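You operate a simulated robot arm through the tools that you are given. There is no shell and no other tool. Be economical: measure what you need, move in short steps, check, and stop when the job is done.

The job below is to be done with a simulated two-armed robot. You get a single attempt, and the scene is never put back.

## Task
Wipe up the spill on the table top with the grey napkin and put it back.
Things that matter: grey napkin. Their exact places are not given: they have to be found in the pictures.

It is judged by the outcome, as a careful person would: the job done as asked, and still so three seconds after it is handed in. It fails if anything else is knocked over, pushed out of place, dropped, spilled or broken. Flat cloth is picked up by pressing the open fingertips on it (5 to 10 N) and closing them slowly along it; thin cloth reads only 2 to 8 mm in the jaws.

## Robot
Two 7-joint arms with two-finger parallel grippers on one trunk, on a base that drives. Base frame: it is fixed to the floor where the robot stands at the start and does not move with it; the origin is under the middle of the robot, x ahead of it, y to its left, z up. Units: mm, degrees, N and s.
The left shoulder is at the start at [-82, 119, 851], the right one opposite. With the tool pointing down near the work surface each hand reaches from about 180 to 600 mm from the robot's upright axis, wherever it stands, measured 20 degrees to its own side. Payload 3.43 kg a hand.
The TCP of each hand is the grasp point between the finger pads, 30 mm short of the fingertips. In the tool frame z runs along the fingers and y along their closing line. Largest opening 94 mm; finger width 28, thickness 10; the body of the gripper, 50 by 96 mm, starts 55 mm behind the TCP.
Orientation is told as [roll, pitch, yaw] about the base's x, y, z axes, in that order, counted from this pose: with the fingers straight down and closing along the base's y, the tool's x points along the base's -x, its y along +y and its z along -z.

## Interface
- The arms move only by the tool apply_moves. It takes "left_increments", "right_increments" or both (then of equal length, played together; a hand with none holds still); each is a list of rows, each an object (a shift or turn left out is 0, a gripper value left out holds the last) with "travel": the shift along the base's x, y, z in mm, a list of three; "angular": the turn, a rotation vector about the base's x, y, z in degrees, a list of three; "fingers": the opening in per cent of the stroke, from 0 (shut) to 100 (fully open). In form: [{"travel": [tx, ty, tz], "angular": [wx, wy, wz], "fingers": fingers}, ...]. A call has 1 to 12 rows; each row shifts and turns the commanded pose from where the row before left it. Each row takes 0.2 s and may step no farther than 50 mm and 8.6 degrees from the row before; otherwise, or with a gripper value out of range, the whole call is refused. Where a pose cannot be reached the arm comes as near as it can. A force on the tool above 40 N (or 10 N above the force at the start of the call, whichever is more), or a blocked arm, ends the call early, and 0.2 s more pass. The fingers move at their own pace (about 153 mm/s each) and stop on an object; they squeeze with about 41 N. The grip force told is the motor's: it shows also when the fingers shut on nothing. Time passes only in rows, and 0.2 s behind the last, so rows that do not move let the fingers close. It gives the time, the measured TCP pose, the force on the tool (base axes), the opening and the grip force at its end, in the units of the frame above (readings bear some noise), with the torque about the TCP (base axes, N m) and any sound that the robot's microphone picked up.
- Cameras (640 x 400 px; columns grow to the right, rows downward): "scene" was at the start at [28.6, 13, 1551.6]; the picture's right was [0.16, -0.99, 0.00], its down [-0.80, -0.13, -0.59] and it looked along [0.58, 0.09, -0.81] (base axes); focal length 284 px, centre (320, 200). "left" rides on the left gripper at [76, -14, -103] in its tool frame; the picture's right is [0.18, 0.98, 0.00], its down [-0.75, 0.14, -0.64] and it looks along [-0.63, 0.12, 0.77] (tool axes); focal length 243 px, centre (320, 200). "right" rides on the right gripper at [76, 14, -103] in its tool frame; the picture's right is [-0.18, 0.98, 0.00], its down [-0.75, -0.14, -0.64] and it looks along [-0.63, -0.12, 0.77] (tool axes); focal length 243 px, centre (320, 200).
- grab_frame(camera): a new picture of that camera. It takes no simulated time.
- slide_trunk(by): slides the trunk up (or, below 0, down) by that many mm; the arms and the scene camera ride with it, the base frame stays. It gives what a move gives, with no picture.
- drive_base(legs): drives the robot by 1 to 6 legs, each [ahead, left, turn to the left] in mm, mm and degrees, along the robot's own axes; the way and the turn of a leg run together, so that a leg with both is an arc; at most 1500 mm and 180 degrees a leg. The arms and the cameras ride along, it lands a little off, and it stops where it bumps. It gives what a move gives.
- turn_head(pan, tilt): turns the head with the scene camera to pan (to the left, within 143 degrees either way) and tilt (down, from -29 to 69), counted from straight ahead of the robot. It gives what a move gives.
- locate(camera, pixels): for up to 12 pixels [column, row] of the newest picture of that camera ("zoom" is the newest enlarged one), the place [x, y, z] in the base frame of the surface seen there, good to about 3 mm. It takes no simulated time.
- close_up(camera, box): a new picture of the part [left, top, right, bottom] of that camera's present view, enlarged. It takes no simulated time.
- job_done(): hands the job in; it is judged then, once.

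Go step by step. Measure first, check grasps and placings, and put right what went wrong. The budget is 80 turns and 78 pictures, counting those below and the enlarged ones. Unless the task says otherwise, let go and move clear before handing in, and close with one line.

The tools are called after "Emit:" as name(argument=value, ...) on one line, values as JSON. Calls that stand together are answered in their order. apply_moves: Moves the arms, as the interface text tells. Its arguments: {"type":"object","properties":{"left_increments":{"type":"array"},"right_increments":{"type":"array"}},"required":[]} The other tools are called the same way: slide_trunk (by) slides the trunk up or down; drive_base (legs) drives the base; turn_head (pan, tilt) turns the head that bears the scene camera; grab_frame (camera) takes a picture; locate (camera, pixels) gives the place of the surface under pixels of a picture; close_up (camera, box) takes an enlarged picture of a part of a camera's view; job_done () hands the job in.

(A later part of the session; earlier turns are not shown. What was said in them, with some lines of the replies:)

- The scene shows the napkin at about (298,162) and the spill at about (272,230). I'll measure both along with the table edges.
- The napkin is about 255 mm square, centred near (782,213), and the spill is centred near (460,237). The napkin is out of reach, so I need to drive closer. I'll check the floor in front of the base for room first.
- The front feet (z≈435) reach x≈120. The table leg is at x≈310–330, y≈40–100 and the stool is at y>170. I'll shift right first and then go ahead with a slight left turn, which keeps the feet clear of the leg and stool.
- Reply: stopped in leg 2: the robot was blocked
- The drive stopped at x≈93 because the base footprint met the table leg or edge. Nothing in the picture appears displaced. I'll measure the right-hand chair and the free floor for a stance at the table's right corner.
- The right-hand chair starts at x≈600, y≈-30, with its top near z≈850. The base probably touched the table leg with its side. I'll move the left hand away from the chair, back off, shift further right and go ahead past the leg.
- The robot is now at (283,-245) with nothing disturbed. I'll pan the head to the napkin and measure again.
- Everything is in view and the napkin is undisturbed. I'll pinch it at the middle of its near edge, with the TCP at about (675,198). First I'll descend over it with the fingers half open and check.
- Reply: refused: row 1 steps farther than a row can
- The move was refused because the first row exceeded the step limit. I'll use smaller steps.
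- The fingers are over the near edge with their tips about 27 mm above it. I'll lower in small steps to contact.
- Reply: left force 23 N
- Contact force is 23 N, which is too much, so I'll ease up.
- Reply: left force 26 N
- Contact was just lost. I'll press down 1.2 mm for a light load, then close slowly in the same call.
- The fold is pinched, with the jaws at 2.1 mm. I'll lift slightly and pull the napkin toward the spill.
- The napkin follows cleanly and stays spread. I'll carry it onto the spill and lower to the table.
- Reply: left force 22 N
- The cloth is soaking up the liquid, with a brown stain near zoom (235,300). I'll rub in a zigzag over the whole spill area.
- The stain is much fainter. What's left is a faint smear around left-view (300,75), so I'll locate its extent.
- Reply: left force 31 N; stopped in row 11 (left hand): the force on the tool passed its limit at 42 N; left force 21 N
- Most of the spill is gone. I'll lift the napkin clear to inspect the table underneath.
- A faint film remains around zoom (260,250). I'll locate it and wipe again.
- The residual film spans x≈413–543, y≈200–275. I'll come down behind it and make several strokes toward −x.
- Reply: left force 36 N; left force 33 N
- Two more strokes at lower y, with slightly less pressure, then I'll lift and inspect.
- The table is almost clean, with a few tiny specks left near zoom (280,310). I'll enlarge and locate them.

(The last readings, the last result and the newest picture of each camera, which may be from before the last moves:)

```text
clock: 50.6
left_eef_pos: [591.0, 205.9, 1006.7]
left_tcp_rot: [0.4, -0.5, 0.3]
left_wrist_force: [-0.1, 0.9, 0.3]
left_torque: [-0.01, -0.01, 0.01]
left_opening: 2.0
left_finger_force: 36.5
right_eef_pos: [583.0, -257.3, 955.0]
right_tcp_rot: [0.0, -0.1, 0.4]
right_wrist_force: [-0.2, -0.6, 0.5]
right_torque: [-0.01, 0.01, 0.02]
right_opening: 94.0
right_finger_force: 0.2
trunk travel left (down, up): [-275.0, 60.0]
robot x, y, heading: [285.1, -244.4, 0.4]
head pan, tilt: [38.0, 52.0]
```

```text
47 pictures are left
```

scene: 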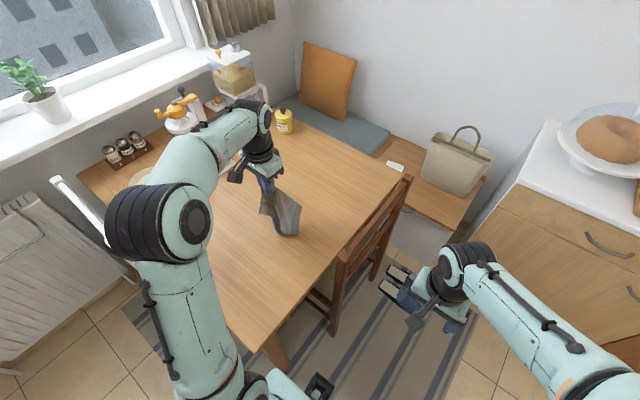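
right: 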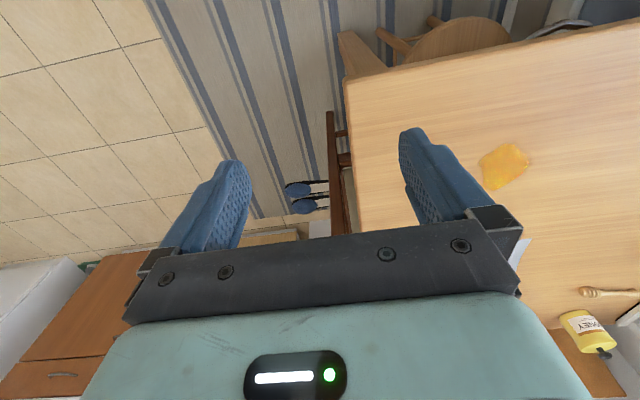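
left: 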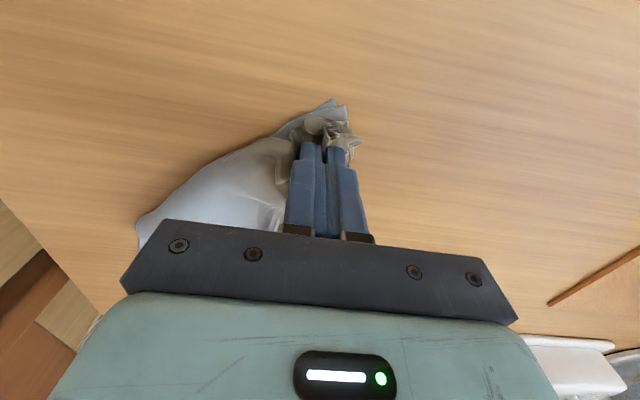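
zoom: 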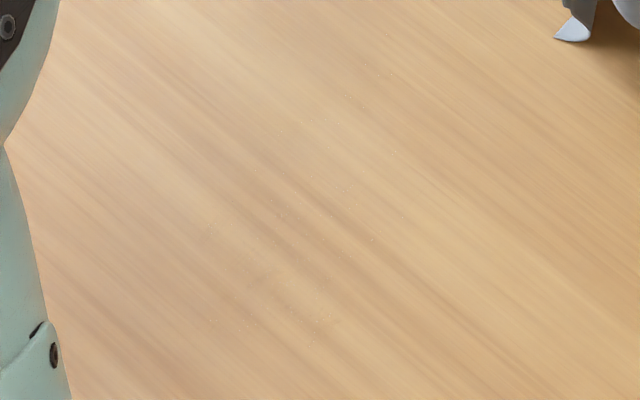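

Only pinhead specks remain. I'll do one more light pass to finish the wipe properly.

Emit:
apply_moves(left_increments=[{"travel": [10, 20, -40]}, {"travel": [0, 20, -40]}, {"travel": [0, 20, -40]}, {"travel": [-15, 2, -40]}, {"travel": [-15, 0, -30]}, {"travel": [-15, 0, -20]}, {"travel": [-6, 0, -10]}, {"travel": [0, 0, -3.5]}, {"travel": [0, 0, -1.2]}, {}])

Emit:
apply_moves(left_increments=[{"travel": [-25, 0, -0.6]}, {"travel": [-25, 0, 0]}, {"travel": [-25, 0, 0]}, {"travel": [-25, -3, 0]}, {"travel": [-25, -4, 0]}, {"travel": [-20, -4, 0]}, {"travel": [0, 0, 12]}, {"travel": [45, -3, 0]}, {"travel": [45, -3, 0]}, {"travel": [45, -3, 0]}, {"travel": [0, 0, -12]}, {}])

Emit:
apply_moves(left_increments=[{"travel": [-25, 0, 0]}, {"travel": [-25, 0, 0]}, {"travel": [-25, -1, 0]}, {"travel": [-25, -1, 0]}, {"travel": [-25, 0, 0]}, {"travel": [-15, 0, 0]}, {"travel": [0, -6, 12]}, {"travel": [45, -6, 0]}, {"travel": [45, -6, 0]}, {"travel": [45, 0, 0]}, {"travel": [0, 0, -12]}, {}])

Emit:
apply_moves(left_increments=[{"travel": [-25, 0, 0]}, {"travel": [-25, 0, 0]}, {"travel": [-25, -2, 0]}, {"travel": [-25, -2, 0]}, {"travel": [-25, 0, 0]}, {"travel": [-10, 0, 0]}, {}])

Emit:
apply_moves(left_increments=[{"travel": [0, 0, 25]}, {"travel": [10, 0, 40]}, {"travel": [15, 0, 40]}, {"travel": [20, 0, 40]}, {"travel": [25, 0, 40]}, {"travel": [30, 0, 40]}, {"travel": [35, 0, 30]}, {"travel": [40, 0, 0]}, {}])

Emit:
close_up(camera="scene", box=[210, 140, 310, 280])

```text
clock: 52.9
left_eef_pos: [550.5, 265.9, 783.3]
left_tcp_rot: [0.5, -0.5, 0.2]
left_wrist_force: [0.2, 0.0, 0.2]
left_torque: [0.02, -0.01, 0.0]
left_opening: 2.1
left_finger_force: 36.5
right_eef_pos: [582.7, -256.5, 954.0]
right_tcp_rot: [0.0, 0.2, 0.3]
right_wrist_force: [-0.3, 0.6, 0.1]
right_torque: [0.02, 0.0, 0.01]
right_opening: 94.0
right_finger_force: 0.1
trunk travel left (down, up): [-275.0, 60.0]
robot x, y, heading: [283.4, -245.7, 0.5]
head pan, tilt: [38.0, 52.0]
```

```text
clock: 55.5
left_eef_pos: [541.0, 247.3, 783.8]
left_tcp_rot: [0.5, -0.5, 0.2]
left_wrist_force: [1.2, 0.5, 7.5]
left_torque: [-0.04, -0.07, 0.0]
left_opening: 1.9
left_finger_force: 36.7
right_eef_pos: [582.9, -257.9, 955.6]
right_tcp_rot: [0.0, -0.1, 0.3]
right_wrist_force: [-1.0, -0.6, -0.1]
right_torque: [0.01, -0.03, 0.01]
right_opening: 94.0
right_finger_force: 0.1
trunk travel left (down, up): [-275.0, 60.0]
robot x, y, heading: [287.7, -242.2, 0.5]
head pan, tilt: [38.0, 52.0]
```

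```text
clock: 58.0
left_eef_pos: [536.9, 225.9, 782.1]
left_tcp_rot: [0.6, -0.7, 0.1]
left_wrist_force: [0.1, -0.9, 25.2]
left_torque: [-0.08, 0.0, 0.02]
left_opening: 2.0
left_finger_force: 37.0
right_eef_pos: [582.4, -257.4, 955.3]
right_tcp_rot: [0.0, -0.1, 0.3]
right_wrist_force: [-0.1, 0.2, 0.5]
right_torque: [0.02, -0.02, 0.01]
right_opening: 94.1
right_finger_force: 0.0
trunk travel left (down, up): [-275.0, 60.0]
robot x, y, heading: [285.2, -243.0, 0.1]
head pan, tilt: [38.0, 52.0]
```

```text
clock: 59.6
left_eef_pos: [397.2, 221.0, 783.7]
left_tcp_rot: [0.3, -0.2, 0.2]
left_wrist_force: [1.3, -0.6, 5.9]
left_torque: [-0.04, -0.04, 0.03]
left_opening: 2.2
left_finger_force: 37.1
right_eef_pos: [582.7, -256.1, 953.8]
right_tcp_rot: [0.0, 0.1, 0.5]
right_wrist_force: [0.0, 0.4, -0.3]
right_torque: [-0.01, -0.01, 0.01]
right_opening: 94.0
right_finger_force: 0.1
trunk travel left (down, up): [-275.0, 60.0]
robot x, y, heading: [287.6, -246.2, 0.4]
head pan, tilt: [38.0, 52.0]
```

```text
clock: 61.6
left_eef_pos: [574.1, 224.8, 1036.6]
left_tcp_rot: [0.4, -0.5, 0.2]
left_wrist_force: [0.4, 0.1, -0.7]
left_torque: [0.01, -0.02, 0.02]
left_opening: 2.1
left_finger_force: 36.3
right_eef_pos: [582.1, -256.1, 954.2]
right_tcp_rot: [0.0, -0.2, 0.5]
right_wrist_force: [0.0, 0.4, -0.2]
right_torque: [-0.02, -0.03, 0.01]
right_opening: 93.8
right_finger_force: 0.2
trunk travel left (down, up): [-275.0, 60.0]
robot x, y, heading: [284.0, -245.9, 0.5]
head pan, tilt: [38.0, 52.0]
```

```text
2.86 times, centred on (260, 210) of scene
```

zoom: 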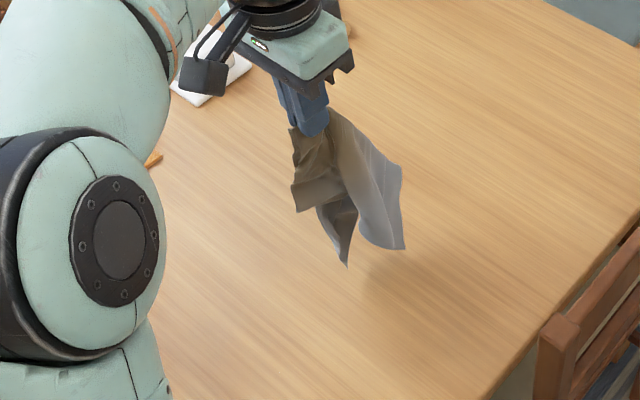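

The table is clean. Next I'll carry the napkin out over the far side of its original place at (782,213), tilting the fingers forward for reach, to lay it down far edge first.

Emit:
apply_moves(left_increments=[{"travel": [35, -2, 0]}, {"travel": [35, -2, 0], "angular": [0, -5, 0]}, {"travel": [35, -2, 0], "angular": [0, -7, 0]}, {"travel": [35, -2, 0], "angular": [0, -7, 0]}, {"travel": [35, -2, 0], "angular": [0, -7, 0]}, {"travel": [35, -2, 0], "angular": [0, -7, 0]}, {"travel": [35, 0, 0], "angular": [0, -7, 0]}, {"travel": [35, 0, 0]}, {}, {}])

Emit:
grab_frame(camera="scene")

```text
clock: 63.9
left_eef_pos: [853.1, 213.0, 1036.4]
left_tcp_rot: [0.2, -40.4, 0.2]
left_wrist_force: [0.1, -0.5, -0.5]
left_torque: [0.0, 0.02, 0.04]
left_opening: 2.0
left_finger_force: 37.0
right_eef_pos: [583.1, -257.3, 954.3]
right_tcp_rot: [-0.1, 0.0, 0.2]
right_wrist_force: [0.7, -0.8, -0.9]
right_torque: [0.02, 0.02, 0.02]
right_opening: 93.9
right_finger_force: 0.0
trunk travel left (down, up): [-275.0, 60.0]
robot x, y, heading: [285.6, -245.3, 0.4]
head pan, tilt: [38.0, 52.0]
```

```text
45 pictures are left
```

scene: 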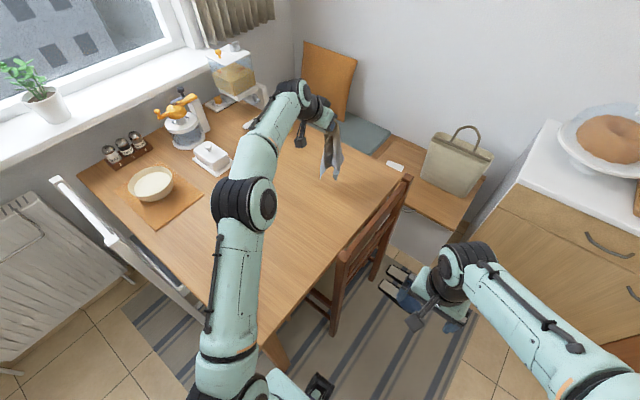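

Reach is fine. I'll move a bit further out, then lower along a diagonal toward −x while straightening the tool, so the far edge lands first.

Emit:
apply_moves(left_increments=[{"travel": [17, 0, -15]}, {"travel": [16, 0, -15]}, {}, {}, {"travel": [-13, 0, -13.8], "angular": [0, 2.5, 0]}, {"travel": [-13, 0, -13.8], "angular": [0, 2.5, 0]}, {"travel": [-13, 0, -13.8], "angular": [0, 2.5, 0]}, {"travel": [-13, 0, -13.8], "angular": [0, 2.5, 0]}, {"travel": [-13, 0, -13.8], "angular": [0, 2.5, 0]}, {"travel": [-13, 0, -13.8], "angular": [0, 2.5, 0]}, {}])

Emit:
close_up(camera="scene", box=[240, 80, 400, 220])

```text
clock: 66.2
left_eef_pos: [809.2, 210.9, 925.1]
left_tcp_rot: [0.4, -25.4, 0.3]
left_wrist_force: [0.4, 0.1, 0.5]
left_torque: [0.0, 0.02, 0.02]
left_opening: 2.3
left_finger_force: 37.1
right_eef_pos: [583.1, -255.9, 953.9]
right_tcp_rot: [0.0, 0.1, 0.2]
right_wrist_force: [-0.3, -0.2, 0.4]
right_torque: [-0.01, -0.04, 0.02]
right_opening: 93.9
right_finger_force: 0.1
trunk travel left (down, up): [-275.0, 60.0]
robot x, y, heading: [286.3, -242.2, 0.4]
head pan, tilt: [38.0, 52.0]
```

```text
2.86 times, centred on (320, 150) of scene
```

zoom: 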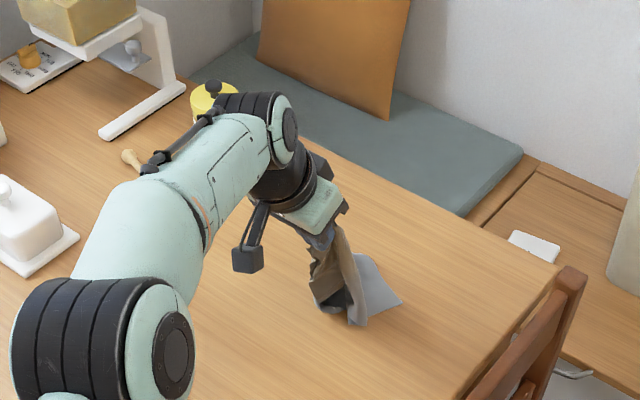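

The far part is unrolling outward as wanted. I'll continue the lay-down.

Emit:
apply_moves(left_increments=[{"travel": [-15, 0, -13.8], "angular": [0, 2.8, 0]}, {"travel": [-15, 0, -13.8], "angular": [0, 2.8, 0]}, {"travel": [-15, 0, -13.8], "angular": [0, 2.8, 0]}, {"travel": [-15, 0, -13.8], "angular": [0, 2.8, 0]}, {"travel": [-15, 0, -13.8], "angular": [0, 2.8, 0]}, {"travel": [-15, 0, -13.8], "angular": [0, 2.8, 0]}, {"travel": [-15, 0, -13.8], "angular": [0, 2.8, 0]}, {"travel": [-15, 0, -13.8], "angular": [0, 2.8, 0]}, {"travel": [-12, 0, -13], "angular": [0, 2.5, 0]}, {}])

Emit:
close_up(camera="scene", box=[240, 120, 400, 260])

Emit:
grab_frame(camera="left")

```text
clock: 68.5
left_eef_pos: [677.2, 211.6, 803.1]
left_tcp_rot: [0.5, -0.5, 0.2]
left_wrist_force: [0.1, 0.4, 0.4]
left_torque: [0.02, 0.02, -0.02]
left_opening: 2.0
left_finger_force: 37.3
right_eef_pos: [582.9, -256.6, 955.0]
right_tcp_rot: [0.0, 0.1, 0.3]
right_wrist_force: [0.2, -0.4, 0.5]
right_torque: [0.0, 0.03, 0.01]
right_opening: 94.2
right_finger_force: 0.0
trunk travel left (down, up): [-275.0, 60.0]
robot x, y, heading: [285.0, -244.6, 0.4]
head pan, tilt: [38.0, 52.0]
```

```text
2.86 times, centred on (320, 190) of scene
```

zoom: 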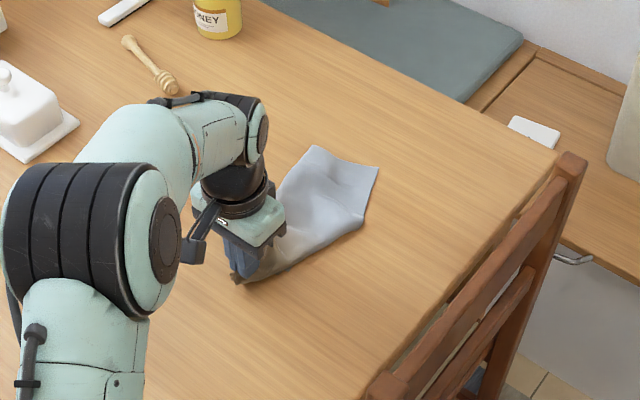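

```text
42 pictures are left
```

left: 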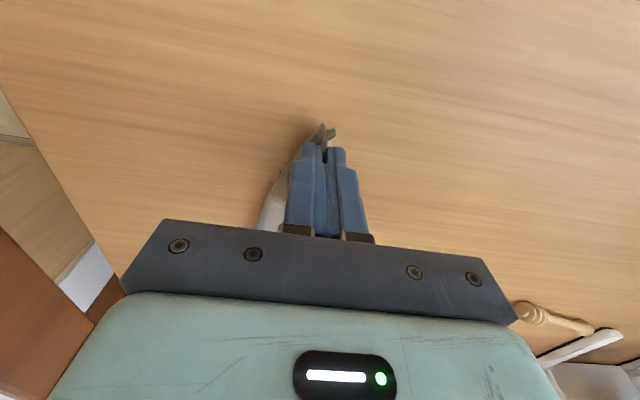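

The napkin lies along the right line, though its near sides are folded in. I'll lower, release, retreat and inspect.

Emit:
apply_moves(left_increments=[{"travel": [-2, 0, -12]}, {"travel": [0, 0, -5]}, {"fingers": 10}, {"fingers": 20}, {"fingers": 30}, {"travel": [0, 0, 5]}, {"travel": [0, 0, 20], "fingers": 45}, {"travel": [0, 0, 40]}, {"travel": [-30, 0, 35]}, {"travel": [-40, 20, 20]}, {"travel": [-40, 25, 10]}, {"travel": [-40, 25, 0]}])

Emit:
close_up(camera="scene", box=[230, 110, 410, 260])

Emit:
grab_frame(camera="left")

```text
clock: 71.0
left_eef_pos: [525.6, 280.3, 915.7]
left_tcp_rot: [0.4, -0.6, 0.2]
left_wrist_force: [-0.4, -1.1, -0.1]
left_torque: [0.01, 0.04, 0.0]
left_opening: 42.1
left_finger_force: 0.1
right_eef_pos: [582.4, -255.8, 954.5]
right_tcp_rot: [0.0, -0.1, 0.3]
right_wrist_force: [0.5, 0.2, 0.8]
right_torque: [-0.01, 0.02, 0.0]
right_opening: 94.2
right_finger_force: 0.1
trunk travel left (down, up): [-275.0, 60.0]
robot x, y, heading: [285.8, -242.4, 0.6]
head pan, tilt: [38.0, 52.0]
```

```text
2.67 times, centred on (320, 185) of scene
```

zoom: 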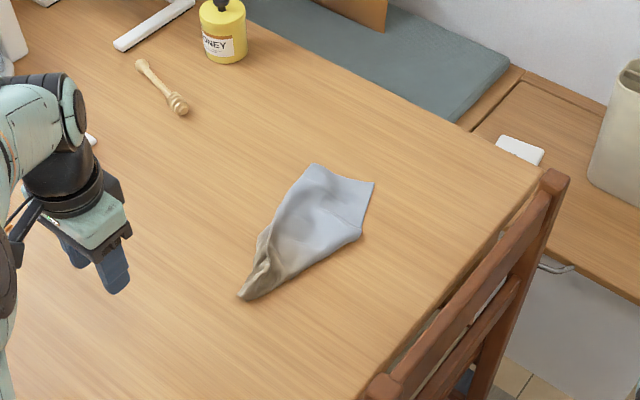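

```text
40 pictures are left
```

left: 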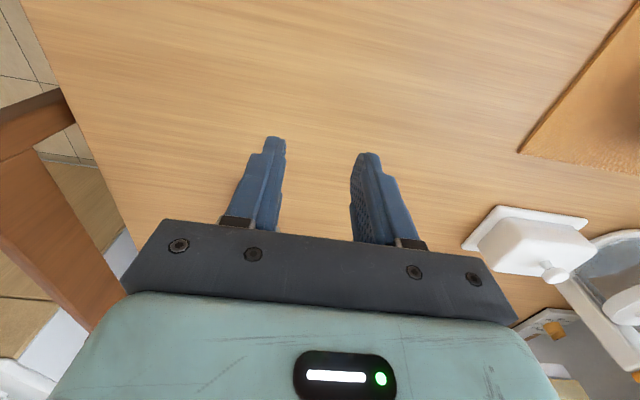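

Emit:
locate(camera="zoom", pixels=[[315, 165], [372, 183], [360, 235], [265, 230], [242, 296], [310, 225], [285, 280], [270, 255]])

Emit:
close_up(camera="scene", box=[285, 160, 345, 230])

```text
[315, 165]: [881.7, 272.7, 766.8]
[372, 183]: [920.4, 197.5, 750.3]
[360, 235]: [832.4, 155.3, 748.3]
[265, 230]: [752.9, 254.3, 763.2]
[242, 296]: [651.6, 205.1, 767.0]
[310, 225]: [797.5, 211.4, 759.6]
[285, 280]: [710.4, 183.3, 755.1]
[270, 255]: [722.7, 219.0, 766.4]
```

```text
5.71 times, centred on (315, 195) of scene
```

zoom: 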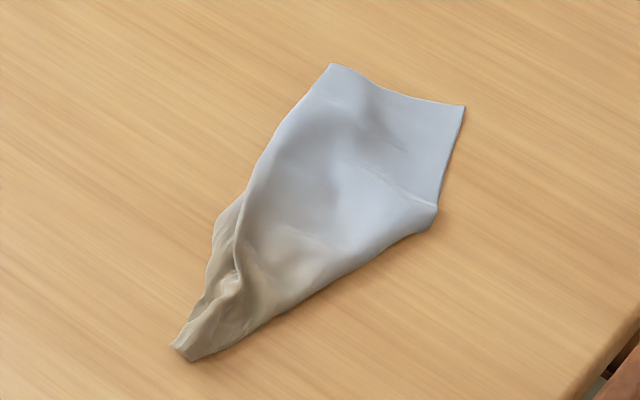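

The napkin is back on its old place, with its outline centred at about (795,213) against (782,213) originally. I'll raise and withdraw the arm, then check the wiped area and the rest of the scene.

Emit:
apply_moves(left_increments=[{"travel": [-20, -30, 30]}, {"travel": [-20, -40, 20]}, {"travel": [0, -45, 10]}, {"travel": [0, -45, 0]}, {"travel": [0, -45, 0]}, {"travel": [0, -40, 0]}, {}])

Emit:
grab_frame(camera="scene")

Emit:
grab_frame(camera="left")

Emit:
close_up(camera="scene", box=[180, 180, 320, 300])

```text
clock: 72.7
left_eef_pos: [485.3, 36.2, 973.4]
left_tcp_rot: [0.4, -0.6, 0.1]
left_wrist_force: [-0.5, 0.9, 0.3]
left_torque: [0.01, 0.0, 0.01]
left_opening: 42.6
left_finger_force: 0.1
right_eef_pos: [583.0, -255.9, 954.1]
right_tcp_rot: [0.0, 0.1, 0.3]
right_wrist_force: [0.9, -0.7, -0.7]
right_torque: [0.02, 0.03, 0.01]
right_opening: 94.1
right_finger_force: 0.0
trunk travel left (down, up): [-275.0, 60.0]
robot x, y, heading: [287.9, -247.1, 0.1]
head pan, tilt: [38.0, 52.0]
```

```text
38 pictures are left
```

scene: 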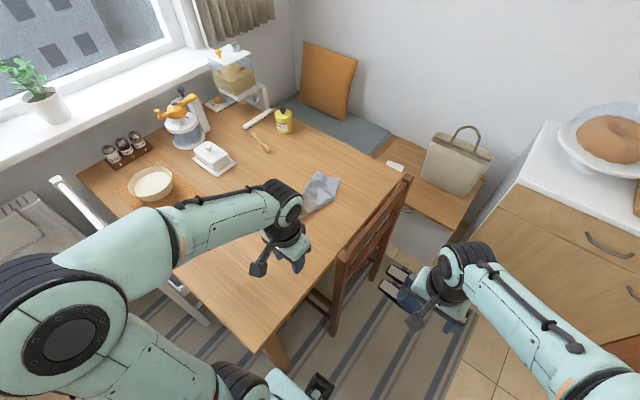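

```text
37 pictures are left
```

left: 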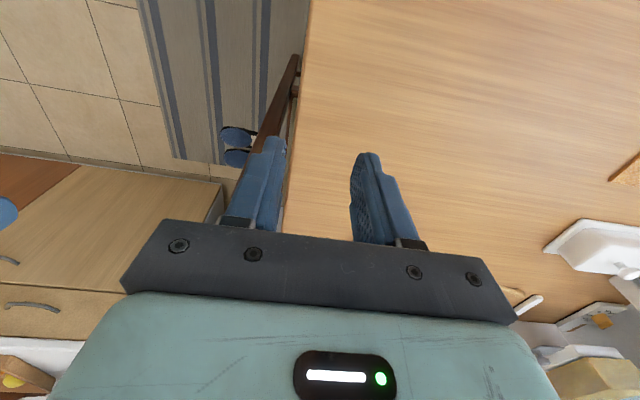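

```text
3.33 times, centred on (250, 240) of scene
```

zoom: 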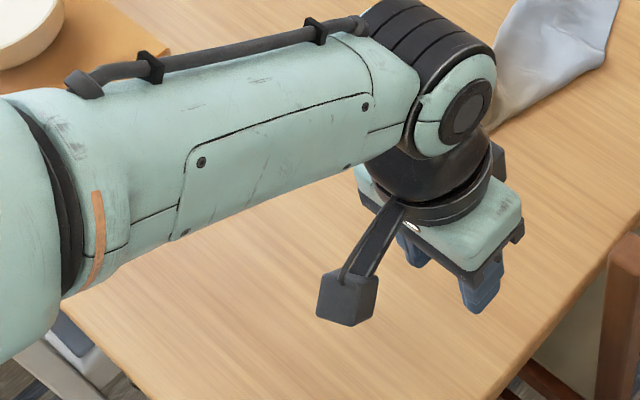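

The left view shows the old spill area clean. The napkin is released on its original place, nothing else has moved, and the arms are clear, so I'm handing in.

Emit:
job_done()

```text
The job is handed in.
```

I wiped the spill off the table and put the grey napkin back, about 13 mm from its original centre, but it is crumpled: its near sides are folded in and it is stained.
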